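You operate a simulated robot arm through the tools that you are given. There is no shell and no other tool. Be economical: measure what you need, move in short steps, check, and stop when the job is done.

You run a simulated robot arm. Do the job below in one go: nothing can be reset, and whatever is moved stays where it is left.

TASK
Put the drilled board on the top of the laminating bench away on the black mat. Put the 8 mm dowel tin from the top of the laminating bench on the ledge of the clamp rack and the 6 mm dowel tin on the top of the side stand. Take the beige plug from the top of the laminating bench and leave it on the upper rear shelf of the laminating bench. Switch the roll brake lever on. Close the right table drawer. Take the black brush and put it on the middle of the turntable. Take the green block on the trestle table top and put it away on the right end of the wall bench. Take the post on the top of the laminating bench and put it away on the trestle table top. Stack the yellow sandpaper roll from the top of the laminating bench on top of the brown sandpaper roll. Put the wooden block from the top of the laminating bench on the green taped square. Stack the carton labelled "dowels" from the top of the laminating bench on top of the carton labelled "pads". Pull the grey drawer open. The order is free. The roll brake lever goes clockwise seen from above, to its stop.
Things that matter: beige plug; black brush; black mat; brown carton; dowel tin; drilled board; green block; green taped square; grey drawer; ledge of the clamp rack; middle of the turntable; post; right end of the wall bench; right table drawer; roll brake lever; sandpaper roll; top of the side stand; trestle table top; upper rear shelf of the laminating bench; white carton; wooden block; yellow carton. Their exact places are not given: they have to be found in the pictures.

Only the result counts: the job must be done as asked and must still hold three seconds after the hand-in. Knocking over, shifting, dropping, spilling or breaking anything else fails it.

THE ROBOT
A 7-joint arm with a two-finger parallel gripper on a trunk, on a base that drives. Base frame: it is fixed to the floor where the robot stands at the start and does not move with it; the origin is under the middle of the robot, x ahead of it, y to its left, z up; the surface under the hand at the start is at about z = 800. Lengths are in mm, angles in degrees, forces in N, time in s.
With the tool pointing down near the work surface it reaches from about 300 to 720 mm from the robot's upright axis, wherever it stands. Its first joint turns from -166.0 to 166.0 degrees. Places, roughly: beige plug (2x2x3 cm) [600, 400, 800]; black brush (3x3x17 cm) [900, 3300, 900]; black mat (24x38 cm) [1100, 4460, 800]; brown carton, white carton, yellow carton [750, -500, 750]; dowel tin [500, 250, 750]; drilled board (22x8x2 cm) [500, -200, 800]; green block (11x5x4 cm) [700, 2400, 800]; green taped square (28x22 cm) [2320, -3380, 740]; grey drawer [1100, -5100, 700]; ledge of the clamp rack [-900, 0, 900]; middle of the turntable [-700, 5300, 800]; post (7x6x22 cm) [600, 700, 900]; right end of the wall bench (38x20 cm) [-680, -2260, 880]; right table drawer [1200, 4200, 700]; roll brake lever [-600, 4800, 800]; sandpaper roll [500, 750, 750]; top of the side stand [2500, -2900, 800]; trestle table top [1000, 3600, 800]; upper rear shelf of the laminating bench [600, 200, 600]; wooden block (11x5x5 cm) [500, -400, 800]. Payload 3.43 kg.
Tool frame: the origin (TCP) lies between the finger pads and is the grasp point; the fingertips stand 34 mm ahead of it; z points along the fingers, y is the line along which they close. The gripper opens to 128 mm. The fingers are 24 mm wide and 12 mm thick; the gripper's body (48 by 130 mm) begins 96 mm behind the TCP.
Orientation is that of the tool frame in the base frame, as a unit quaternion [x, y, z, w]. With the fingers straight down and closing along the base's y, the tool's x points along the base's -x, its y along +y and its z along -z.

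THE INTERFACE
- The arm moves only by the tool step_arm. Its argument "motion" is a list of rows, each a list of 6 numbers: the shift along the tool's x, y, z in mm, then the turn, a rotation vector about the tool's x, y, z in degrees. In form: [[x, y, z, rx, ry, rz], ...]. A call has 1 to 12 rows; each row is the pose to reach, as a shift and turn from the pose commanded when the call began, along the tool's axes at that moment. "hand" is the gripper command, from -1 (shut) to 1 (fully open), values between in proportion, set as the call begins (left out, the last holds). Rows are played at 5 a second. More than 50 mm and 8.6 degrees between two rows, or a gripper value outside its range, and nothing of the call is played. Where a pose cannot be reached the arm comes as near as it can. A force on the tool above 40 N (or 10 N above the force at the start of the call, whichever is more), or a blocked arm, ends the call early, and 0.2 s more pass. The fingers move at their own pace (about 108 mm/s each) and stop on an object; they squeeze with about 41 N. The grip force told is the motor's: it shows also when the fingers shut on nothing. Time passes only in rows, and 0.2 s behind the last, so rows that repeat a pose let the fingers close. It gives the time, the measured TCP pose, the force on the tool (base axes), the opening and the grip force at its end, in the units of the frame above (readings bear some noise), with the torque about the TCP (base axes, N m) and any sound that the robot's microphone picked up.
- Cameras (640 x 400 px; columns grow to the right, rows downward): "scene" is now at [-45.5, 86.2, 1489.1]; the picture's right is [-0.76, -0.65, 0.00], its down [-0.55, 0.64, -0.54] and it looks along [0.35, -0.41, -0.84] (base axes); focal length 214 px, centre (320, 200). "wrist" rides on the gripper at [76, -11, -160] in the tool frame; the picture's right is [0.15, 0.99, 0.00], its down [-0.88, 0.13, -0.46] and it looks along [-0.45, 0.07, 0.89] (tool axes); focal length 234 px, centre (320, 200).
- grab_frame(camera): a new picture of that camera. No time passes.
- slide_trunk(by): slides the trunk up (or, below 0, down) by that many mm; the arm and the scene camera ride with it, the base frame stays. It gives what a move gives, with no picture.
- base_move(legs): drives the robot by 1 to 6 legs, each [ahead, left, turn to the left] in mm, mm and degrees, along the robot's own axes; the way and the turn of a leg run together, so that a leg with both is an arc; at most 1500 mm and 180 degrees a leg. The arm and the cameras ride along, it lands a little off, and it stops where it bumps. It gives what a move gives.
- aim_head(pan, tilt): turns the head with the scene camera to pan (to the left, within 86 degrees either way) and tilt (down, from -29 to 69), counted from straight ahead of the robot. It gives what a move gives.
- locate(camera, pixels): there is no depth. For up to 12 entries [column, row, z] of the newest picture of that camera ("zoom" is the newest enlarged one), the place [x, y] in the base frame at which the ray of that pixel passes the height z, good to about 2 mm. No time passes.
- zoom(camera, box): a new picture of the part [left, top, right, bottom] of that camera's present view, enlarged. No time passes.
- finish_job(): hands the job in; it is judged then, once.

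Keep the steps short. Do not move on a guess: measure, check each grasp and each placing, and mend mistakes. In all there are 371 turns and 312 pictures (those below and enlarged ones count). Leave the gripper open and the arm clear of the work at the hand-in unless told otherwise, and finish with a single line.

The tools are called after "Emit:" as name(argument=value, ...) on one line, values as JSON. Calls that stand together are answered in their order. step_arm: Moves the arm, as the interface text tells. Its arguments: {"type":"object","properties":{"motion":{"type":"array"},"hand":{"type":"number"}},"required":["motion"]} The other tools are called the same way: slide_trunk (by) slides the trunk up or down; base_move (legs) drives the base; aim_head (pan, tilt) turns the head that bears the scene camera; grab_frame (camera) takes a picture; locate (camera, pixels) gives the place at which the rays of pixels pass given heights; zoom (camera, box) takes an enlarged picture of a part of a camera's view; finish_job () hands the job in.

At the start:

```text
t: 0.0
tool_pos: [420.2, 56.7, 1146.4]
ee_rot: [0.0, 1.0, 0.001, 0.0]
ft_force: [0.0, 0.1, 0.2]
torque: [0.01, -0.02, 0.0]
width: 128.1
grip_force: 0.0
trunk travel left (down, up): [-225.0, 99.0]
robot x, y, heading: [1.2, 0.0, -0.1]
head pan, tilt: [-51.4, 63.0]
```

scene: 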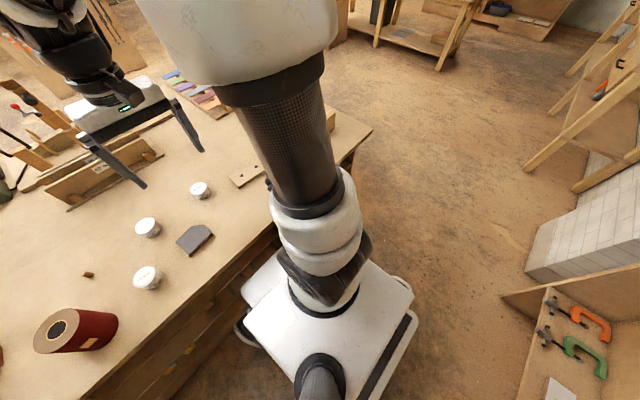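
wrist: 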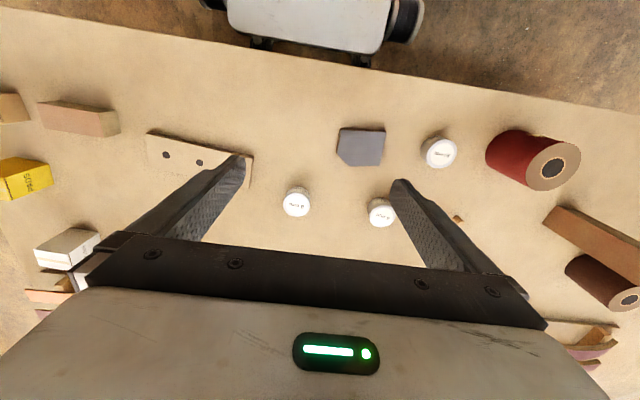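

I start by looking around from here with the scene camera.

Emit:
aim_head(pan=0, tilt=45)

Emit:
grab_frame(camera="scene")

Emit:
aim_head(pan=60, tilt=35)

Emit:
grab_frame(camera="scene")

Emit:
aim_head(pan=-60, tilt=35)

Emit:
grab_frame(camera="scene")

```text
t: 1.2
tool_pos: [419.5, 56.9, 1146.5]
ee_rot: [-0.001, 1.0, 0.0, 0.0]
ft_force: [-0.7, 0.9, 0.0]
torque: [-0.03, -0.02, 0.01]
width: 127.9
grip_force: 0.1
trunk travel left (down, up): [-225.0, 99.0]
robot x, y, heading: [-0.0, 4.4, 0.0]
head pan, tilt: [0.0, 45.0]
```

```text
309 pictures are left
```

scene: 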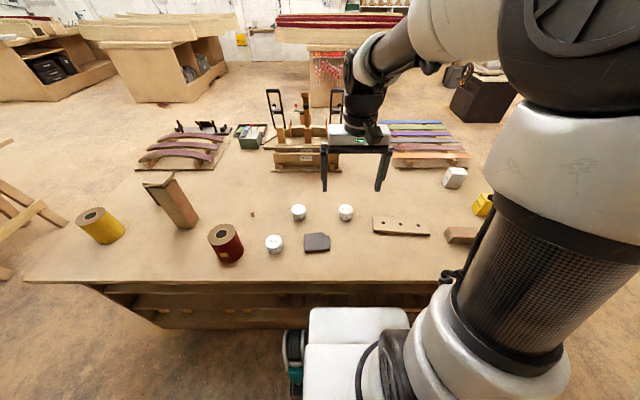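

```text
t: 2.5
tool_pos: [419.7, 56.6, 1147.9]
ee_rot: [0.001, 1.0, -0.001, 0.001]
ft_force: [0.4, 0.6, 0.0]
torque: [0.02, -0.02, -0.03]
width: 127.8
grip_force: 0.1
trunk travel left (down, up): [-225.0, 99.0]
robot x, y, heading: [-1.9, -1.9, 0.0]
head pan, tilt: [60.0, 35.0]
```

```text
308 pictures are left
```

scene: 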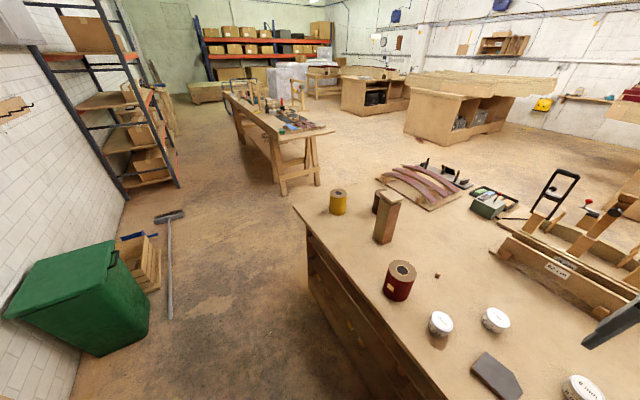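

```text
t: 4.5
tool_pos: [419.6, 56.5, 1146.8]
ee_rot: [0.0, 1.0, 0.0, 0.0]
ft_force: [1.0, -0.7, 0.4]
torque: [-0.01, 0.01, 0.02]
width: 128.0
grip_force: 0.0
trunk travel left (down, up): [-225.0, 99.0]
robot x, y, heading: [-0.6, 0.1, -0.1]
head pan, tilt: [-60.0, 35.0]
```

```text
307 pictures are left
```

scene: 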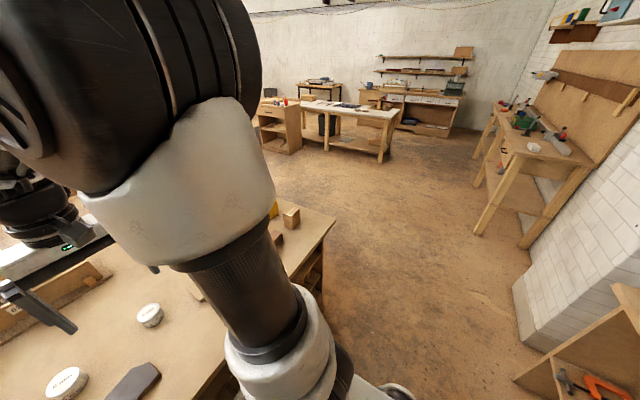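

Three tins and several cartons are on the bench; I zoom in to read the labels.

Emit:
aim_head(pan=10, tilt=50)

Emit:
zoom(camera="scene", box=[260, 130, 420, 230])

Emit:
zoom(camera="wrist", box=[260, 110, 480, 248])

Emit:
zoom(camera="wrist", box=[0, 80, 160, 320])

Emit:
zoom(camera="wrist", box=[420, 110, 640, 360])

```text
t: 5.9
tool_pos: [419.6, 56.6, 1148.1]
ee_rot: [0.0, 1.0, 0.001, 0.0]
ft_force: [-0.5, 0.2, 0.4]
torque: [-0.01, 0.0, 0.0]
width: 127.9
grip_force: 0.0
trunk travel left (down, up): [-225.0, 99.0]
robot x, y, heading: [-4.2, -0.2, -0.2]
head pan, tilt: [10.0, 50.0]
```

```text
4.00 times, centred on (340, 180) of scene
```

zoom: 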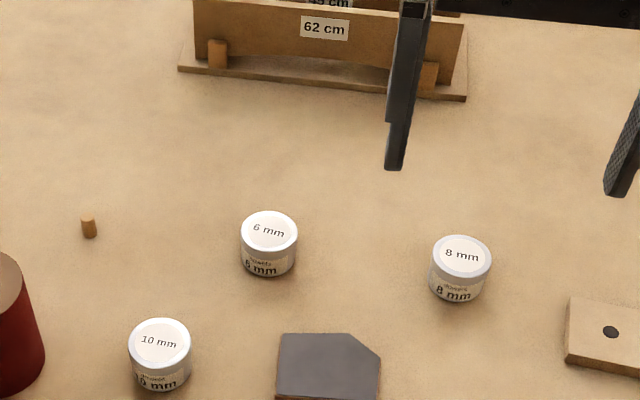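

```text
2.90 times, centred on (370, 179) of wrist
```

zoom: 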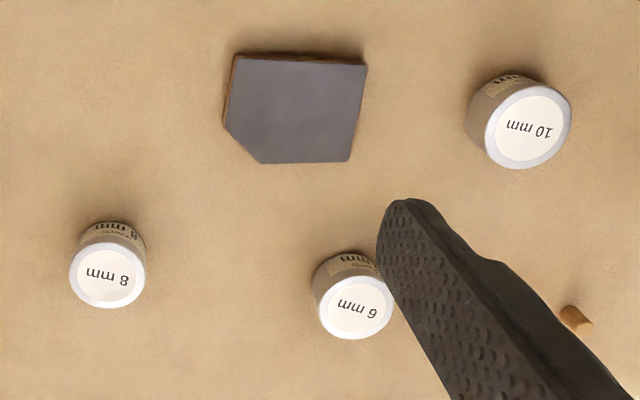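

```text
1.67 times, centred on (80, 200) of wrist
```

zoom: 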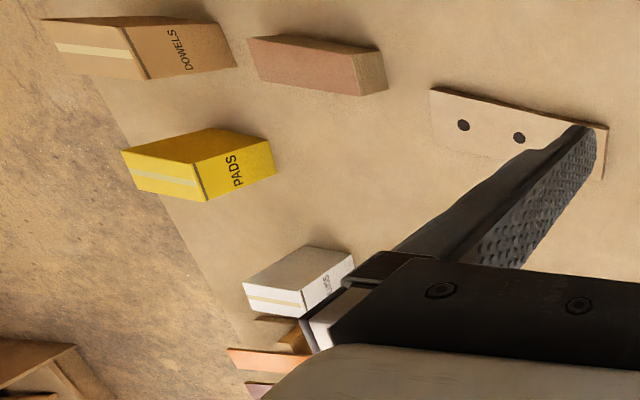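

```text
1.60 times, centred on (530, 235) of wrist
```

zoom: 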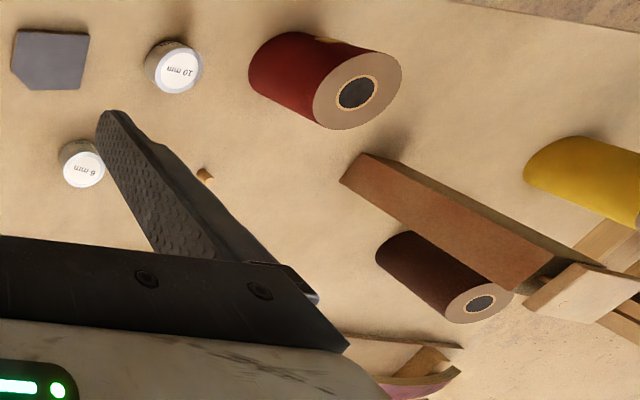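

The tins are 6, 8 and 10 mm; "dowels" is the brown carton, "pads" the yellow one. I'll take the scene picture with the current aim and locate things in both views.

Emit:
grab_frame(camera="scene")

Emit:
locate(camera="wrist", pixels=[[167, 155, 800], [199, 163, 800], [337, 160, 800], [383, 160, 800], [457, 220, 800]])

```text
302 pictures are left
```

scene: 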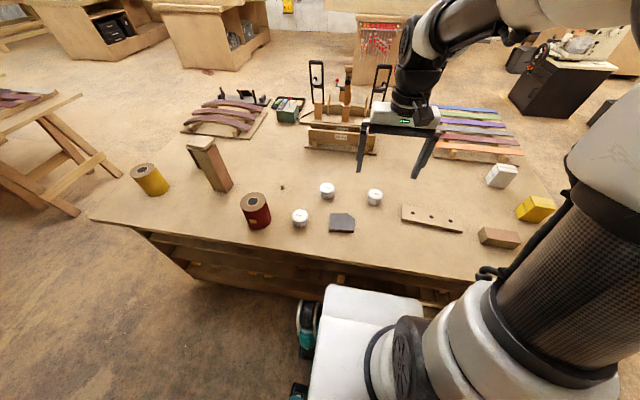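

```text
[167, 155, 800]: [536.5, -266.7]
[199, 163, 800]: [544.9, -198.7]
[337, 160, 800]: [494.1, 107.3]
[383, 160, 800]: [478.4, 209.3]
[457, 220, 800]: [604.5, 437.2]
```

Emit:
locate(camera="scene", pixels=[[330, 213, 800], [354, 215, 800], [282, 188, 800], [418, 212, 800], [453, 223, 800], [90, 219, 800], [330, 230, 800]])

Emit:
locate(camera="scene", pixels=[[330, 213, 750], [354, 215, 750], [282, 188, 750], [418, 212, 750], [453, 223, 750], [90, 219, 750], [330, 230, 750]])

Emit:
locate(camera="wrist", pixels=[[167, 155, 750], [199, 163, 750], [337, 160, 750], [383, 160, 750], [457, 220, 750]])

```text
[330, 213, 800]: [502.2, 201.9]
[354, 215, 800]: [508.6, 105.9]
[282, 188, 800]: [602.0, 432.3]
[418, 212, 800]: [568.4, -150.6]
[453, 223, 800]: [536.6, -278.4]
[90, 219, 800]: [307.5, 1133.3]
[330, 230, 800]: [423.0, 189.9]
```

```text
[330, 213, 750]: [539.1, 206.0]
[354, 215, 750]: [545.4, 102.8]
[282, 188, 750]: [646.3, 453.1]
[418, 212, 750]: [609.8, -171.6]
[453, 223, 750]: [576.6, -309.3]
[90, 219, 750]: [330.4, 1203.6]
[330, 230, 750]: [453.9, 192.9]
```

```text
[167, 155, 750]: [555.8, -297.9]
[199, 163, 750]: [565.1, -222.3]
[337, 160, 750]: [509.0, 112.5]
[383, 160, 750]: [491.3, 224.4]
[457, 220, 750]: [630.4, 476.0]
```

The bench top is at z≈800 (plug agrees in both views at (603,434)). I drive sideways to the right to bring the cartons ahead of me, then look.

Emit:
base_move(legs=[[0, -400, 0]])

Emit:
grab_frame(camera="wrist")

Emit:
grab_frame(camera="scene")

```text
t: 10.3
tool_pos: [418.7, -342.9, 1147.2]
ee_rot: [0.001, 1.0, 0.0, 0.0]
ft_force: [-0.6, 0.3, 0.7]
torque: [-0.02, -0.01, -0.01]
width: 127.9
grip_force: 0.0
trunk travel left (down, up): [-225.0, 99.0]
robot x, y, heading: [-4.8, -397.9, -0.0]
head pan, tilt: [10.0, 50.0]
```

```text
301 pictures are left
```

wrist: 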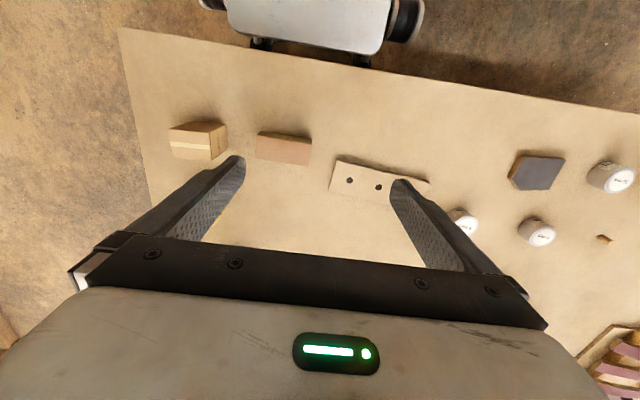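

```text
300 pictures are left
```

scene: 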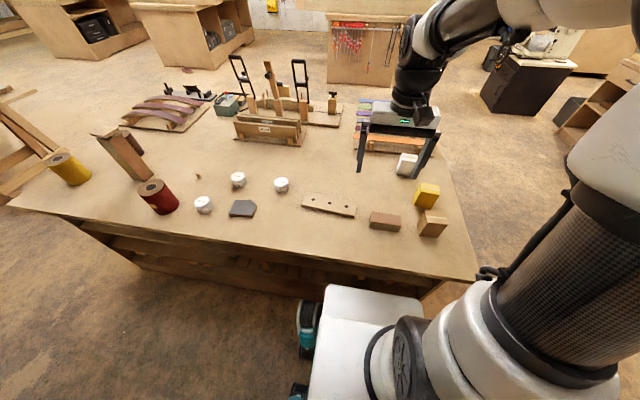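

Emit:
zoom(camera="scene", box=[350, 140, 478, 260])

Emit:
zoom(camera="wrist", box=[150, 100, 330, 220])

```text
3.33 times, centred on (414, 200) of scene
```

zoom: 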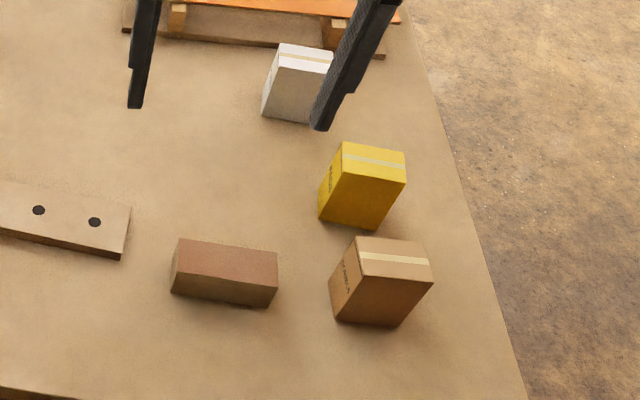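

```text
3.33 times, centred on (240, 160) of wrist
```

zoom: 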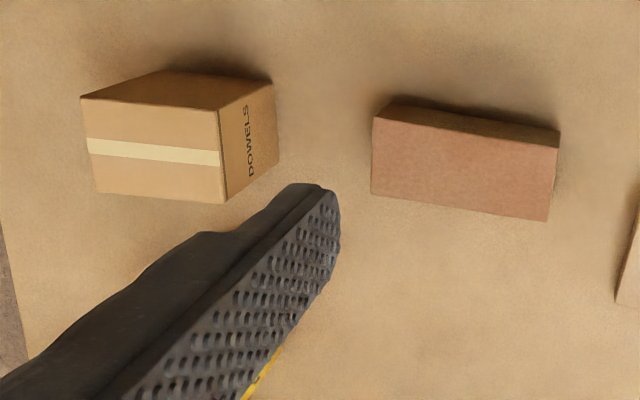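

Emit:
locate(camera="scene", pixels=[[419.4, 236.6, 800], [437.1, 238.1, 800], [425.1, 211.1, 880], [445.2, 212, 880], [447.9, 225.5, 880], [426.6, 223.1, 880], [425.1, 211.1, 900], [426.6, 223.1, 900], [414.2, 208.7, 800], [429, 209.3, 800]])

Emit:
locate(camera="wrist", pixels=[[174.6, 129.4, 880], [215.4, 133, 880], [218.5, 160, 880], [179, 157.6, 880], [174.6, 129.4, 900], [215.4, 133, 900], [218.5, 160, 900], [179, 157.6, 900], [234, 148.5, 800]])

```text
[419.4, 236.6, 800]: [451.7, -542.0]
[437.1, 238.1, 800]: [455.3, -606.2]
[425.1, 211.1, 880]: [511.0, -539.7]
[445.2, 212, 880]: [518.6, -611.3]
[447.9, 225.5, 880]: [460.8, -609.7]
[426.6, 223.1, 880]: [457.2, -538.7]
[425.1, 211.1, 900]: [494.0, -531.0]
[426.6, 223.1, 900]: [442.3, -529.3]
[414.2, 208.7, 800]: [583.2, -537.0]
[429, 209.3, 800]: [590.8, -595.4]
```

```text
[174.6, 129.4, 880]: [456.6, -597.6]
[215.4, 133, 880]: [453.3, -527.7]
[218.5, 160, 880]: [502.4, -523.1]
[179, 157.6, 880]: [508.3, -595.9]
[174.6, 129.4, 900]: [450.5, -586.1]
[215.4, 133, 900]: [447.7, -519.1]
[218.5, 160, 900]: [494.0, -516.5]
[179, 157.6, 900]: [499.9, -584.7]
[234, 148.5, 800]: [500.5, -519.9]
```

Emit:
zoom(camera="scene", box=[390, 165, 470, 245])

```text
5.00 times, centred on (430, 205) of scene
```

zoom: 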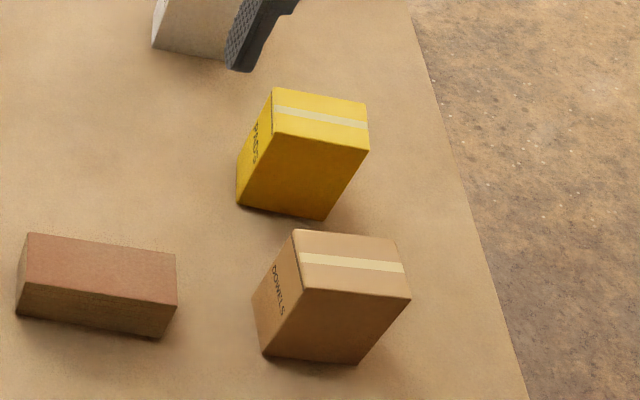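

Emit:
locate(camera="zoom", pixels=[[263, 354, 800], [357, 364, 800], [294, 230, 880], [396, 239, 880], [411, 299, 880], [303, 289, 880], [237, 204, 800], [326, 221, 800], [273, 88, 880], [366, 103, 880], [368, 149, 880], [275, 134, 880]])

Emit:
locate(camera="zoom", pixels=[[303, 289, 870], [411, 299, 870], [275, 134, 870], [368, 149, 870], [16, 314, 800], [160, 337, 800], [28, 232, 840], [176, 253, 840], [178, 303, 840], [20, 283, 840], [178, 303, 850], [20, 283, 850]])

```text
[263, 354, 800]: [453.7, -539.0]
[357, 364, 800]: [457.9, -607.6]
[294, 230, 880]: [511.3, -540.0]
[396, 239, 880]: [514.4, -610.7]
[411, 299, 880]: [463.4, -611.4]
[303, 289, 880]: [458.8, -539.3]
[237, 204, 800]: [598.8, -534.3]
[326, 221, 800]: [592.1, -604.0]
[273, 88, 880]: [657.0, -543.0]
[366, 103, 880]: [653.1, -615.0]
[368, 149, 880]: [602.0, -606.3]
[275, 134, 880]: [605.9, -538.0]
```

```text
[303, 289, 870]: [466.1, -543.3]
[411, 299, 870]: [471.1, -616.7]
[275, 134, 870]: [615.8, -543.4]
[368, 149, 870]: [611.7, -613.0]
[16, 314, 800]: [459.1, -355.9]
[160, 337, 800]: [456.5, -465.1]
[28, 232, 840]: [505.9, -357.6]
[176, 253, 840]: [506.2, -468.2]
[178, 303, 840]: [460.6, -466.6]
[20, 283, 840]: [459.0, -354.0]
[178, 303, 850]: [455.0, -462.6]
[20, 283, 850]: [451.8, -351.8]
```

Dowels carton: centre ≈(482,-572), top ≈886, yaw ≈+3°. Pads: centre ≈(623,-572), yaw ≈-5.5°. I move the open gripper above the dowels carton.

Emit:
step_arm(hand=1, motion=[[-10.5, -38.3, 24.5, 0, 0, -0.5], [-21, -76.6, 49, 0, 0, -1], [-31.5, -115, 73.5, 0, 0, -1.7], [-42, -153, 98, 0, 0, -2.2], [-52.5, -191.5, 122.5, 0, 0, -2.8], [-63.3, -229.6, 147, 0, 0, -3.3], [-63.3, -229.6, 147, 0, 0, -3.3]])

Emit:
grab_frame(camera="wrist")

```text
t: 11.9
tool_pos: [483.8, -572.6, 999.8]
ee_rot: [-0.029, 1.0, 0.0, 0.001]
ft_force: [0.3, -0.8, 0.4]
torque: [0.03, 0.0, 0.02]
width: 127.8
grip_force: 0.1
trunk travel left (down, up): [-225.0, 99.0]
robot x, y, heading: [2.6, -402.4, -0.2]
head pan, tilt: [10.0, 50.0]
```

```text
296 pictures are left
```

wrist: 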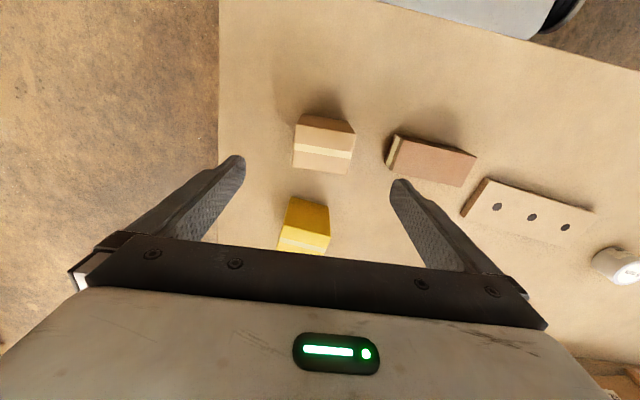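

The carton's tape is parallel to the finger line and centred. I go down around it.

Emit:
step_arm(motion=[[0, 0, 40, 0, 0, 0], [0, 0, 80, 0, 0, 0], [0, 0, 120, 0, 0, 0], [0, 0, 147, 0, 0, 0], [0, 0, 147, 0, 0, 0]])

Emit:
step_arm(hand=-1, motion=[[0, 0, 0, 0, 0, 0], [0, 0, 0, 0, 0, 0], [0, 0, 0, 0, 0, 0]])

Emit:
grab_frame(camera="wrist")

```text
t: 13.1
tool_pos: [485.8, -572.5, 852.2]
ee_rot: [-0.027, 1.0, 0.0, 0.001]
ft_force: [0.4, 0.2, -0.3]
torque: [0.0, -0.01, 0.0]
width: 128.2
grip_force: 0.1
trunk travel left (down, up): [-225.0, 99.0]
robot x, y, heading: [2.2, -397.8, -0.2]
head pan, tilt: [10.0, 50.0]
```

```text
t: 13.9
tool_pos: [485.2, -573.2, 853.9]
ee_rot: [-0.028, 1.0, -0.001, 0.0]
ft_force: [-0.2, 0.6, 0.1]
torque: [-0.01, -0.02, -0.04]
width: 69.6
grip_force: 41.1
trunk travel left (down, up): [-225.0, 99.0]
robot x, y, heading: [0.5, -400.7, -0.1]
head pan, tilt: [10.0, 50.0]
```

```text
295 pictures are left
```

wrist: 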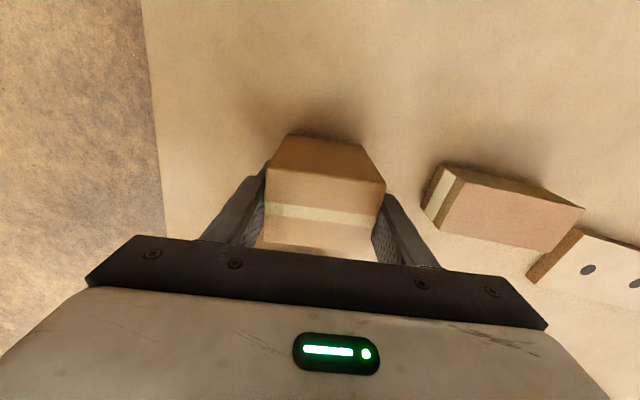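

Gripped (69.6 mm). I lift, and go over the pads carton while turning to match.

Emit:
step_arm(motion=[[0, 0, -50, 0, 0, 0], [0, 0, -100, 0, 0, 0], [0, 0, -140, 0, 0, 0], [-35, -1.8, -140, 0, 0, 2.2], [-70, -3.5, -140, 0, 0, 4.4], [-105, -5.3, -140, 0, 0, 6.6], [-139.8, -7.1, -140, 0, 0, 8.8], [-139.8, -7.1, -140, 0, 0, 8.8]])

Emit:
grab_frame(camera="wrist")

Emit:
zoom(camera="scene", box=[370, 120, 470, 200])

```text
t: 15.7
tool_pos: [621.1, -572.0, 992.8]
ee_rot: [0.049, 0.999, 0.0, 0.0]
ft_force: [0.2, -0.9, -0.1]
torque: [-0.07, 0.03, 0.03]
width: 0.0
grip_force: 32.8
trunk travel left (down, up): [-225.0, 99.0]
robot x, y, heading: [1.0, -401.0, -0.3]
head pan, tilt: [10.0, 50.0]
```

```text
294 pictures are left
```

wrist: 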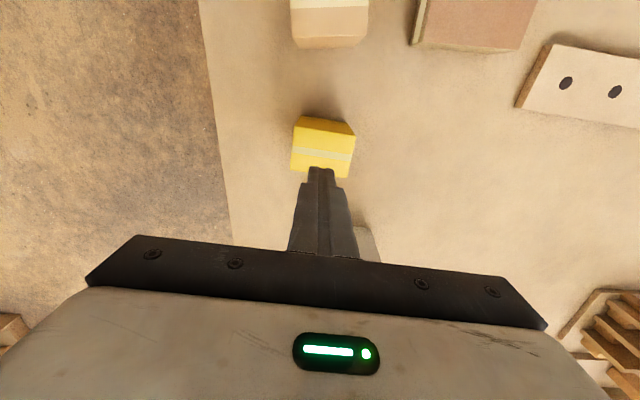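

```text
5.00 times, centred on (420, 160) of scene
```

zoom: 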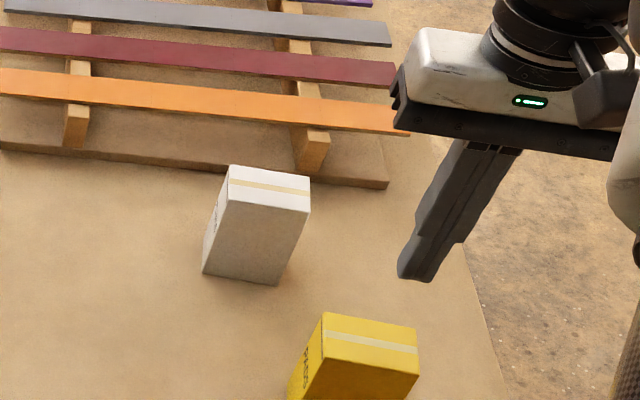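

The carton slipped out while lifting. I look at where it stands.

Emit:
zoom(camera="scene", box=[390, 165, 470, 245])

```text
5.00 times, centred on (430, 205) of scene
```

zoom: 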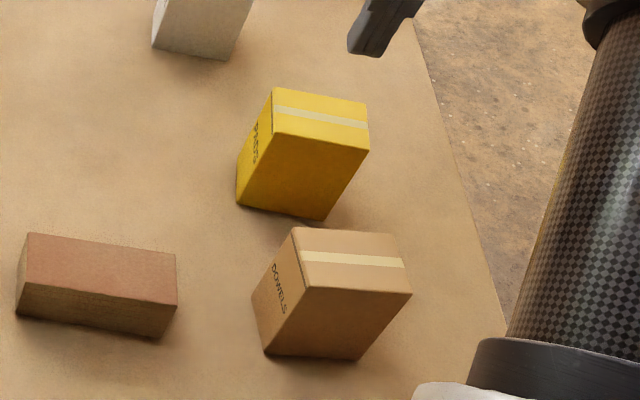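

It stands upright nearly where it was. I re-measure; then grip lower and lift slowly.

Emit:
locate(camera="zoom", pixels=[[265, 355, 800], [357, 361, 800], [292, 227, 886], [396, 235, 886], [412, 294, 886], [304, 286, 886]])

```text
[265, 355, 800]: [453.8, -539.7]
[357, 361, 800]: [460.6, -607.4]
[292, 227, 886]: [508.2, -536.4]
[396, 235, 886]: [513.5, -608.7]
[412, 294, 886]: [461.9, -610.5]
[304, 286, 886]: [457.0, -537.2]
```

Emit:
step_arm(hand=1, motion=[[34, -3.6, 0, 0, 0, -2.5], [68, -7.2, 0, 0, 0, -5], [102, -10.8, 0, 0, 0, -7.5], [135.2, -14.3, 0, 0, 0, -10.1], [135.2, -14.3, 40, 0, 0, -10.1], [135.2, -14.3, 80, 0, 0, -10.1], [135.2, -14.3, 120, 0, 0, -10.1], [135.2, -14.3, 152, 0, 0, -10.1], [135.2, -14.3, 152, 0, 0, -10.1]])

Emit:
step_arm(hand=-1, motion=[[0, 0, 0, 0, 0, 0], [0, 0, 0, 0, 0, 0], [0, 0, 0, 0, 0, 0], [0, 0, 0, 0, 0, 0], [0, 0, -3, 0, 0, 0], [0, 0, -6, 0, 0, 0], [0, 0, -9, 0, 0, 0], [0, 0, -12, 0, 0, 0]])

Emit:
grab_frame(camera="wrist")

```text
t: 17.7
tool_pos: [487.7, -575.1, 843.1]
ee_rot: [-0.039, 0.999, 0.0, -0.001]
ft_force: [-0.4, 0.6, -0.3]
torque: [0.01, -0.03, 0.02]
width: 127.9
grip_force: 0.0
trunk travel left (down, up): [-225.0, 99.0]
robot x, y, heading: [0.5, -400.0, 0.0]
head pan, tilt: [10.0, 50.0]
```

```text
t: 19.5
tool_pos: [485.5, -574.3, 852.1]
ee_rot: [-0.04, 0.999, 0.0, 0.0]
ft_force: [0.0, 0.4, -1.9]
torque: [0.0, -0.02, 0.0]
width: 69.9
grip_force: 40.6
trunk travel left (down, up): [-225.0, 99.0]
robot x, y, heading: [-5.7, -401.5, 0.1]
head pan, tilt: [10.0, 50.0]
```

```text
291 pictures are left
```

wrist: 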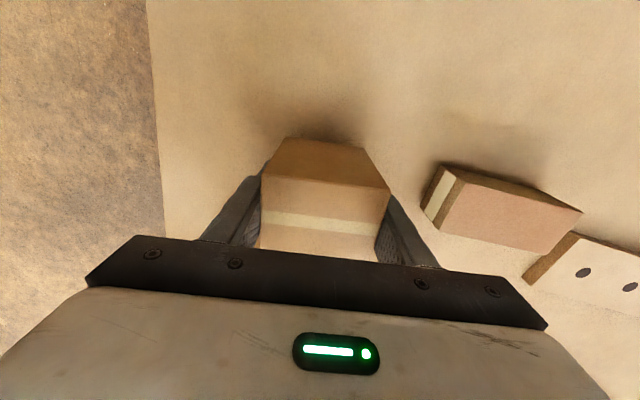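

Held with about 2 N of weight. I lift gently and check.

Emit:
step_arm(motion=[[0, 0, -6, 0, 0, 0], [0, 0, -14, 0, 0, 0], [0, 0, -24, 0, 0, 0], [0, 0, -34, 0, 0, 0], [0, 0, -44, 0, 0, 0], [0, 0, -54, 0, 0, 0]])

Emit:
grab_frame(camera="wrist")

```text
t: 20.9
tool_pos: [486.8, -573.1, 906.9]
ee_rot: [-0.039, 0.999, 0.0, 0.001]
ft_force: [0.5, -0.6, -2.3]
torque: [0.0, -0.01, -0.01]
width: 69.8
grip_force: 40.8
trunk travel left (down, up): [-225.0, 99.0]
robot x, y, heading: [1.4, -402.4, -0.3]
head pan, tilt: [10.0, 50.0]
```

```text
290 pictures are left
```

wrist: 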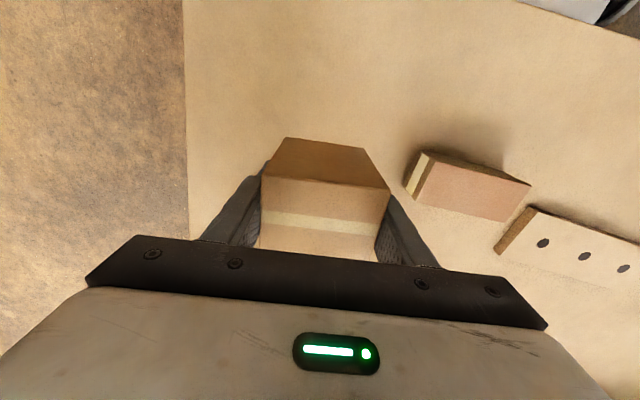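

Held well. I raise it further and shift over the pads carton at modest pace.

Emit:
step_arm(motion=[[0, 0, -15, 0, 0, 0], [0, 0, -30, 0, 0, 0], [0, 0, -45, 0, 0, 0], [-15, -1, -45, 0, 0, 1], [-35, -2.6, -45, 0, 0, 2.5], [-55, -4.1, -45, 0, 0, 4], [-75, -5.6, -45, 0, 0, 5.5], [-95, -7.1, -45, 0, 0, 7], [-115, -8.6, -45, 0, 0, 8.5], [-130, -9.8, -45, 0, 0, 9.5], [-137.1, -10.3, -45, 0, 0, 10], [-137.1, -10.3, -45, 0, 0, 10]])

Emit:
grab_frame(camera="wrist")

Emit:
zoom(camera="scene", box=[370, 120, 470, 200])

```text
t: 23.5
tool_pos: [625.8, -572.2, 950.5]
ee_rot: [0.048, 0.999, 0.0, 0.0]
ft_force: [-0.2, -0.4, -1.4]
torque: [-0.02, 0.0, 0.01]
width: 69.9
grip_force: 41.6
trunk travel left (down, up): [-225.0, 99.0]
robot x, y, heading: [-0.7, -398.6, -0.2]
head pan, tilt: [10.0, 50.0]
```

```text
289 pictures are left
```

wrist: 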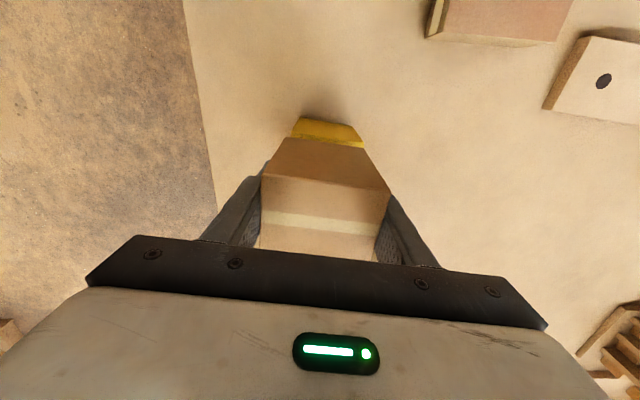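

```text
5.00 times, centred on (420, 160) of scene
```

zoom: 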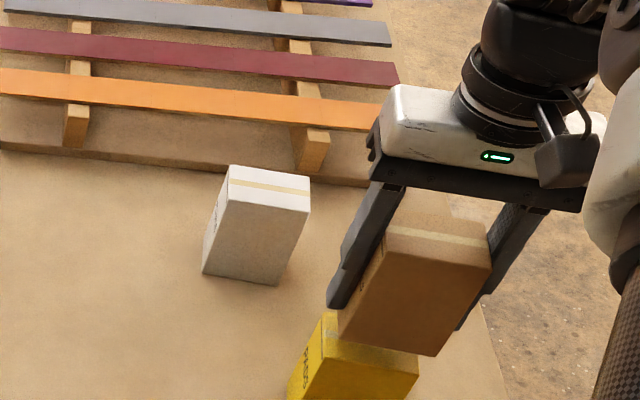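

Aligned; I lower in small steps till contact.

Emit:
step_arm(motion=[[0, 0, 6, 0, 0, 0], [0, 0, 12, 0, 0, 0], [0, 0, 16, 0, 0, 0], [0, 0, 19, 0, 0, 0], [0, 0, 21, 0, 0, 0]])

Emit:
zoom(camera="scene", box=[370, 130, 470, 210])

```text
t: 24.7
tool_pos: [624.1, -572.1, 933.2]
ee_rot: [0.048, 0.999, 0.0, 0.001]
ft_force: [-3.1, 1.9, 12.3]
torque: [0.29, 0.51, -0.02]
width: 69.8
grip_force: 40.8
trunk travel left (down, up): [-225.0, 99.0]
robot x, y, heading: [-0.4, -402.5, -0.1]
head pan, tilt: [10.0, 50.0]
```

```text
5.00 times, centred on (420, 170) of scene
```

zoom: 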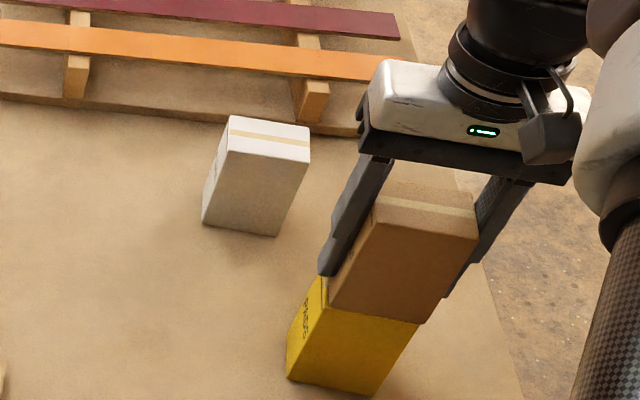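

Contact with good overlap. I open and rise.

Emit:
step_arm(hand=1, motion=[[0, 0, -1, 0, 0, 0], [0, 0, -1, 0, 0, 0], [0, 0, -1, 0, 0, 0], [0, 0, -40, 0, 0, 0], [0, 0, -85, 0, 0, 0], [0, 0, -130, 0, 0, 0], [0, 0, -175, 0, 0, 0]])

Emit:
zoom(camera="scene", box=[370, 130, 470, 210])

```text
t: 26.3
tool_pos: [625.1, -572.9, 1105.0]
ee_rot: [0.048, 0.999, 0.0, 0.0]
ft_force: [0.2, 0.5, 0.4]
torque: [0.0, 0.0, 0.01]
width: 128.1
grip_force: 0.1
trunk travel left (down, up): [-225.0, 99.0]
robot x, y, heading: [1.3, -403.4, 0.3]
head pan, tilt: [10.0, 50.0]
```

```text
5.00 times, centred on (420, 170) of scene
```

zoom: 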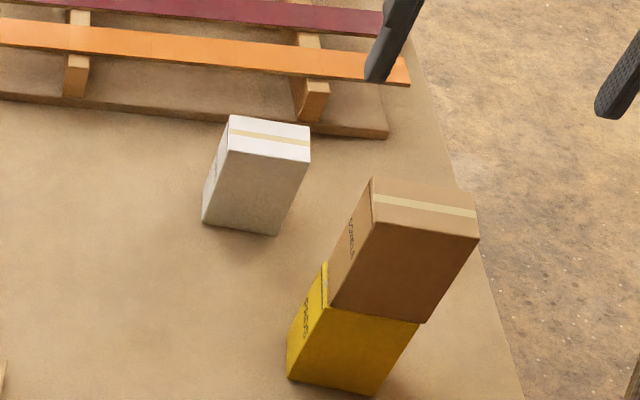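

Stacked. I retract the arm and drive left to the rolls.

Emit:
step_arm(motion=[[32, 25.6, -41, 0, 0, -0.8], [64, 51, -41, 0, 0, -1.6], [96, 77, -41, 0, 0, -2.4], [128, 102, -41, 0, 0, -3.2], [160, 128, -41, 0, 0, -4], [191, 154, -41, 0, 0, -4.8], [223, 179, -41, 0, 0, -5.5], [223, 179, -41, 0, 0, -5.5]])

Emit:
base_move(legs=[[0, 1050, 0]])

Emit:
aim_head(pan=5, tilt=50)

Emit:
grab_frame(camera="scene")

Emit:
grab_frame(camera="wrist")

```text
refused: row 1 steps farther than a row can; nothing moved
```

```text
t: 36.8
tool_pos: [633.0, 475.6, 1104.4]
ee_rot: [0.058, 0.998, 0.0, 0.0]
ft_force: [0.3, 0.0, -0.7]
torque: [-0.02, 0.0, -0.01]
width: 127.9
grip_force: 0.0
trunk travel left (down, up): [-225.0, 99.0]
robot x, y, heading: [9.8, 659.6, -1.2]
head pan, tilt: [10.0, 50.0]
```

```text
t: 37.5
tool_pos: [633.2, 476.1, 1107.0]
ee_rot: [0.058, 0.998, 0.0, 0.0]
ft_force: [0.3, -0.2, 0.0]
torque: [-0.01, 0.0, 0.01]
width: 127.8
grip_force: 0.1
trunk travel left (down, up): [-225.0, 99.0]
robot x, y, heading: [10.5, 661.9, -1.0]
head pan, tilt: [5.0, 50.0]
```

```text
285 pictures are left
```

scene: 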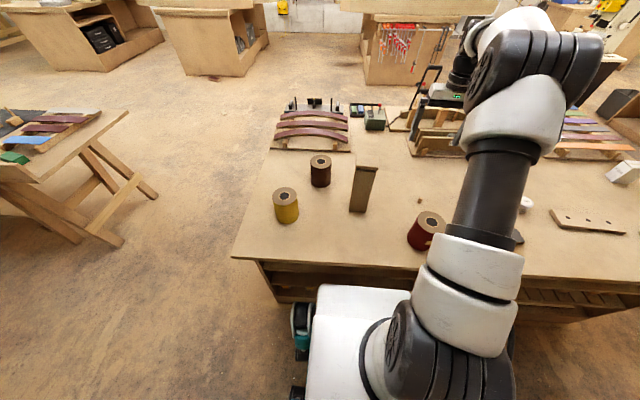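

```text
284 pictures are left
```

wrist: 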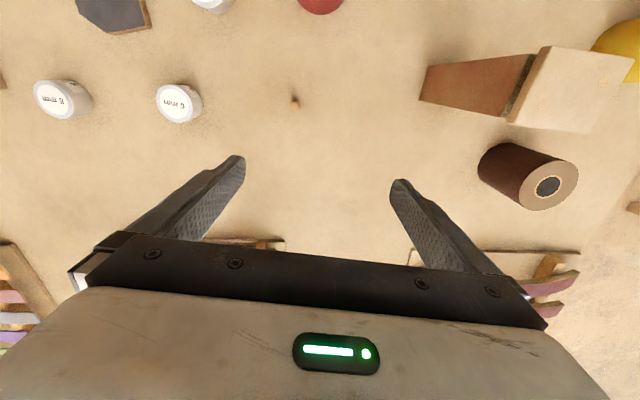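

Emit:
zoom(camera="scene", box=[255, 140, 395, 235])

```text
4.21 times, centred on (325, 188) of scene
```

zoom: 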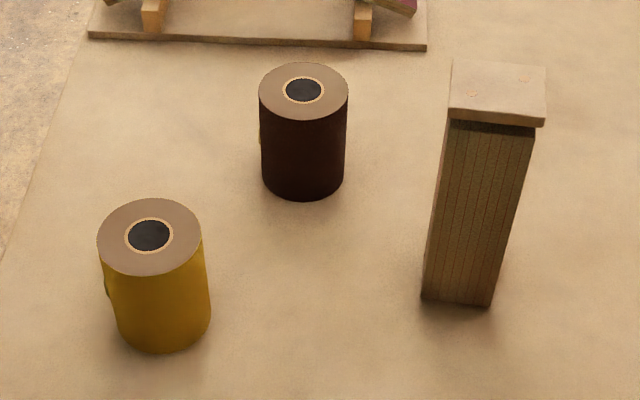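

Emit:
locate(camera="zoom", pixels=[[303, 121, 900], [303, 62, 900], [259, 91, 900], [348, 91, 900], [303, 199, 800], [150, 277, 900], [150, 198, 900], [97, 237, 900], [203, 237, 900], [165, 352, 800], [262, 180, 800], [344, 180, 800]])

Emit:
locate(camera="wrist", pixels=[[547, 187, 900], [550, 164, 900], [545, 210, 900], [517, 187, 900], [578, 185, 900]])

```text
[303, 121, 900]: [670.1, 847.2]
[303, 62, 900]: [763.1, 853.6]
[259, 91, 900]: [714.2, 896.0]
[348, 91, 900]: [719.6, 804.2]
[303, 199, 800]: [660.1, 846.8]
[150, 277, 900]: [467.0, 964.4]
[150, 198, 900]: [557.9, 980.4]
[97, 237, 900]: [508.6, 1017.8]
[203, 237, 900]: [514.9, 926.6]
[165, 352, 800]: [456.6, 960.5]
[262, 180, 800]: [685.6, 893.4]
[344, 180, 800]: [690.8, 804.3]
```

```text
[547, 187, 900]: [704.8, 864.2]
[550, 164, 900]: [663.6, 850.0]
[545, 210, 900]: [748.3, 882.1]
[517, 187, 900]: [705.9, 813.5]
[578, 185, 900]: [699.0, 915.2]
```

Rolls: brown centre ≈(704,848), yellow ≈(501,967), 90 mm across, top ≈911. I raise and draw in the arm first.

Emit:
step_arm(motion=[[0, 0, -45, 0, 0, 0], [30, 0, -80, 0, 0, -1], [70, 0, -80, 0, 0, -2], [110, 0, -80, 0, 0, -3], [150, 0, -80, 0, 0, -4], [190, 0, -80, 0, 0, -5], [190, 35, -80, 0, 0, -5.5], [190, 75, -80, 0, 0, -5.5], [190, 115, -80, 0, 0, -5.5], [190, 155, -80, 0, 0, -5.5], [190, 185, -80, 0, 0, -5.5]])

Emit:
base_move(legs=[[0, 200, 1]])

Emit:
grab_frame(camera="scene")

Emit:
grab_frame(camera="wrist")

```text
t: 39.9
tool_pos: [464.1, 683.3, 1184.5]
ee_rot: [0.009, 1.0, 0.0, 0.0]
ft_force: [-0.6, 0.5, 0.3]
torque: [-0.02, -0.04, 0.02]
width: 128.2
grip_force: 0.1
trunk travel left (down, up): [-225.0, 99.0]
robot x, y, heading: [9.2, 661.7, -1.2]
head pan, tilt: [5.0, 50.0]
```

```text
t: 42.4
tool_pos: [466.4, 889.6, 1184.0]
ee_rot: [0.002, 1.0, 0.001, 0.0]
ft_force: [0.2, -0.3, 0.4]
torque: [0.0, -0.01, -0.02]
width: 128.2
grip_force: 0.0
trunk travel left (down, up): [-225.0, 99.0]
robot x, y, heading: [14.7, 863.4, -0.3]
head pan, tilt: [5.0, 50.0]
```

```text
282 pictures are left
```

scene: 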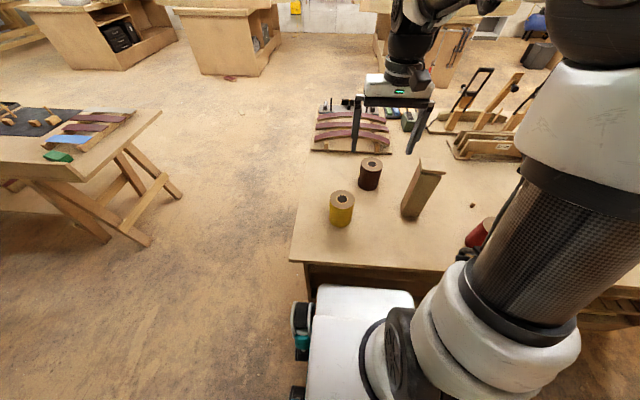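

```text
281 pictures are left
```

wrist: 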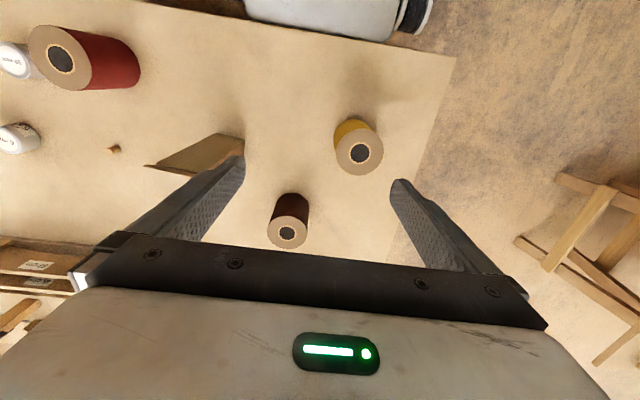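

Emit:
locate(camera="wrist", pixels=[[360, 153, 911], [337, 153, 911], [383, 153, 911], [360, 131, 911], [360, 176, 911], [288, 233, 911], [269, 233, 911], [308, 233, 911], [288, 218, 911], [287, 250, 911]])

Emit:
zoom(camera="scene", box=[310, 145, 450, 235])

```text
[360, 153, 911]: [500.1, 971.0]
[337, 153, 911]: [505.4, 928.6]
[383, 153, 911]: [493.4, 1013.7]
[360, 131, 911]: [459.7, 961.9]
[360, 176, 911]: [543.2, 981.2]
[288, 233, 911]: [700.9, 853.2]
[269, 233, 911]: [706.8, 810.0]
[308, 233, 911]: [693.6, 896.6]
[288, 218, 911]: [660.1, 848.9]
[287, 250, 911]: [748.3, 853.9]
```

```text
4.44 times, centred on (380, 190) of scene
```

zoom: 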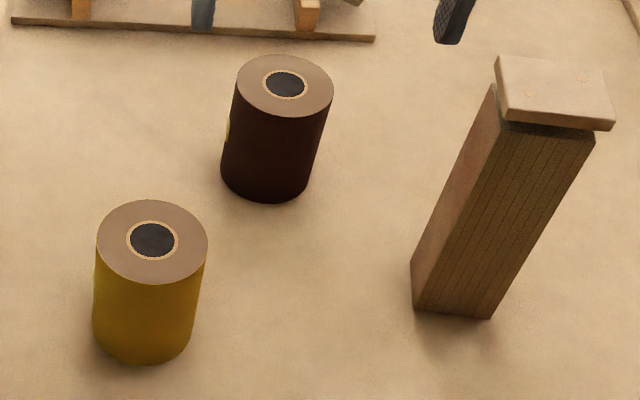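

Emit:
locate(camera="zoom", pixels=[[152, 242, 911], [285, 86, 911], [152, 365, 800], [265, 203, 800], [413, 308, 800], [491, 320, 800], [505, 56, 1020], [598, 70, 1020], [614, 131, 1020], [500, 121, 1020]])

```text
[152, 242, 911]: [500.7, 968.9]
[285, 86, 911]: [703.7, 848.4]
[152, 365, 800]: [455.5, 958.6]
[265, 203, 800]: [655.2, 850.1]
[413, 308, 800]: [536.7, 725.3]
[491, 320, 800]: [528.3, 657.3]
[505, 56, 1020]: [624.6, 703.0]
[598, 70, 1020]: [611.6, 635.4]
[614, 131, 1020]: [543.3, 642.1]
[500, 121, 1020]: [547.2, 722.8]
```

I go over the yellow roll and down around it.

Emit:
step_arm(hand=1, motion=[[-6.8, 15.9, 36, 0, 0, 0], [-13.6, 31.8, 72, 0, 0, 0], [-20.4, 47.7, 108, 0, 0, 0], [-27.2, 63.6, 144, 0, 0, 0], [-34, 79.4, 180, 0, 0, 0], [-34, 79.4, 220, 0, 0, 0], [-34, 79.4, 260, 0, 0, 0], [-34, 79.4, 300, 0, 0, 0], [-34, 79.4, 334, 0, 0, 0], [-34, 79.4, 334, 0, 0, 0]])

Emit:
grab_frame(camera="wrist")

```text
t: 44.6
tool_pos: [500.5, 970.5, 850.5]
ee_rot: [0.002, 1.0, 0.0, 0.0]
ft_force: [-0.4, 0.3, 0.1]
torque: [-0.01, 0.01, -0.03]
width: 127.9
grip_force: 0.0
trunk travel left (down, up): [-225.0, 99.0]
robot x, y, heading: [12.7, 863.2, -0.5]
head pan, tilt: [5.0, 50.0]
```

```text
279 pictures are left
```

wrist: 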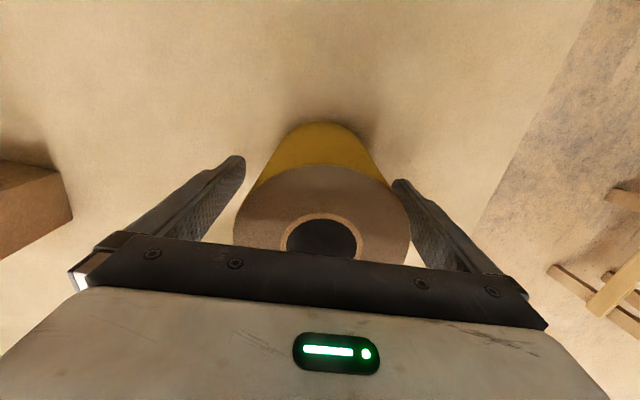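

Emit:
step_arm(hand=-1, motion=[[0, 0, 0, 0, 0, 0], [0, 0, 0, 0, 0, 0], [0, 0, 0, 0, 0, 0], [0, 0, 0, 0, 0, 0], [0, 0, -3, 0, 0, 0], [0, 0, -6, 0, 0, 0], [0, 0, -10, 0, 0, 0], [0, 0, -16, 0, 0, 0], [0, 0, -24, 0, 0, 0]])

Emit:
grab_frame(camera="wrist")

```text
t: 46.6
tool_pos: [499.2, 968.7, 873.4]
ee_rot: [0.001, 1.0, 0.0, -0.001]
ft_force: [0.3, -0.3, -6.1]
torque: [0.02, -0.02, 0.01]
width: 89.1
grip_force: 40.6
trunk travel left (down, up): [-225.0, 99.0]
robot x, y, heading: [13.7, 859.6, -0.3]
head pan, tilt: [5.0, 50.0]
```

```text
278 pictures are left
```

wrist: 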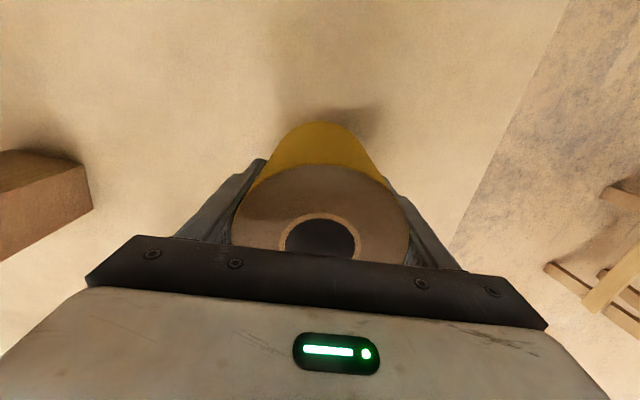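

Held (6 N). I lift on, then carry it over the brown roll.

Emit:
step_arm(motion=[[0, 0, -12, 0, 0, 0], [0, 0, -25, 0, 0, 0], [0, 0, -39, 0, 0, 0], [0, 0, -53, 0, 0, 0], [0, 0, -67, 0, 0, 0], [0, 0, -81, 0, 0, 0], [0, 0, -95, 0, 0, 0], [0, 0, -107, 0, 0, 0], [0, 0, -117, 0, 0, 0], [0, 0, -117, 0, 0, 0]])

Emit:
step_arm(motion=[[-12, -7, 0, 0, 0, 0], [-30, -18, 0, 0, 0, 0], [-50, -30, 0, 0, 0, 0], [-70, -41, 0, 0, 0, 0], [-90, -53, 0, 0, 0, 0], [-110, -65, 0, 0, 0, 0], [-130, -76, 0, 0, 0, 0], [-150, -88, 0, 0, 0, 0], [-170, -100, 0, 0, 0, 0], [-190, -111, 0, 0, 0, 0], [-202, -118.5, 0, 0, 0, 0], [-202, -118.5, 0, 0, 0, 0]])

Emit:
grab_frame(camera="wrist")

Emit:
zoom(camera="scene", box=[310, 105, 450, 195])

```text
t: 48.8
tool_pos: [500.4, 969.9, 990.9]
ee_rot: [0.001, 1.0, 0.0, 0.0]
ft_force: [-0.1, 0.4, -4.9]
torque: [-0.03, 0.0, -0.03]
width: 88.9
grip_force: 41.4
trunk travel left (down, up): [-225.0, 99.0]
robot x, y, heading: [13.0, 861.4, -0.3]
head pan, tilt: [5.0, 50.0]
```

```text
t: 51.4
tool_pos: [700.9, 851.4, 990.9]
ee_rot: [0.002, 1.0, -0.001, -0.001]
ft_force: [0.3, 0.5, -5.1]
torque: [-0.01, 0.0, -0.02]
width: 88.9
grip_force: 41.5
trunk travel left (down, up): [-225.0, 99.0]
robot x, y, heading: [12.2, 861.5, -0.4]
head pan, tilt: [5.0, 50.0]
```

```text
277 pictures are left
```

wrist: 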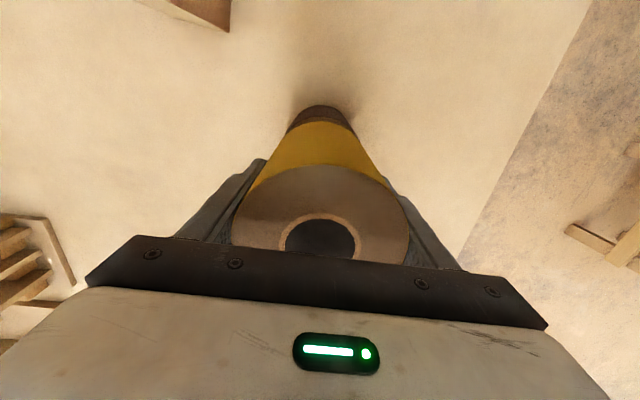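

```text
4.44 times, centred on (380, 150) of scene
```

zoom: 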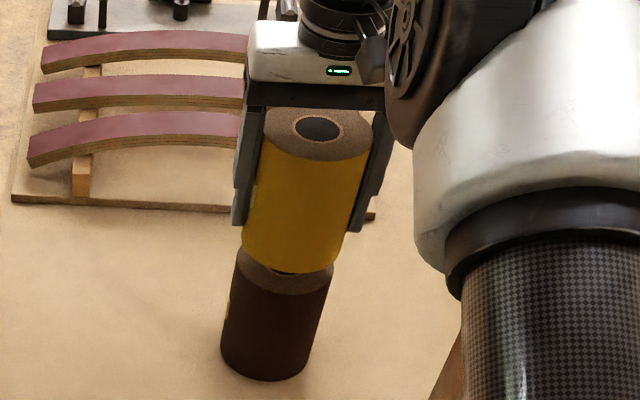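

Aligned; I lower to contact.

Emit:
step_arm(motion=[[-2, -1, 8, 0, 0, 0], [-2, -1, 16, 0, 0, 0], [-2, -1, 21, 0, 0, 0], [-2, -1, 25, 0, 0, 0], [-2, -1, 28, 0, 0, 0], [-2, -1, 30, 0, 0, 0]])

Emit:
zoom(camera="scene", box=[310, 105, 450, 195])

```text
t: 52.8
tool_pos: [703.7, 849.4, 964.8]
ee_rot: [0.002, 1.0, 0.0, 0.001]
ft_force: [-3.0, 2.0, 17.4]
torque: [0.03, 1.05, -0.1]
width: 89.4
grip_force: 41.1
trunk travel left (down, up): [-225.0, 99.0]
robot x, y, heading: [12.1, 864.3, -0.2]
head pan, tilt: [5.0, 50.0]
```

```text
4.44 times, centred on (380, 150) of scene
```

zoom: 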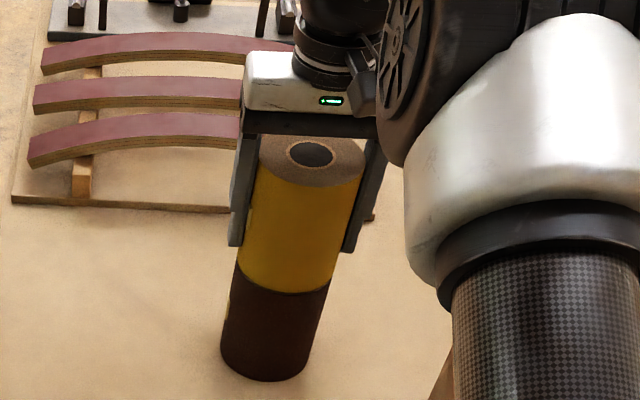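

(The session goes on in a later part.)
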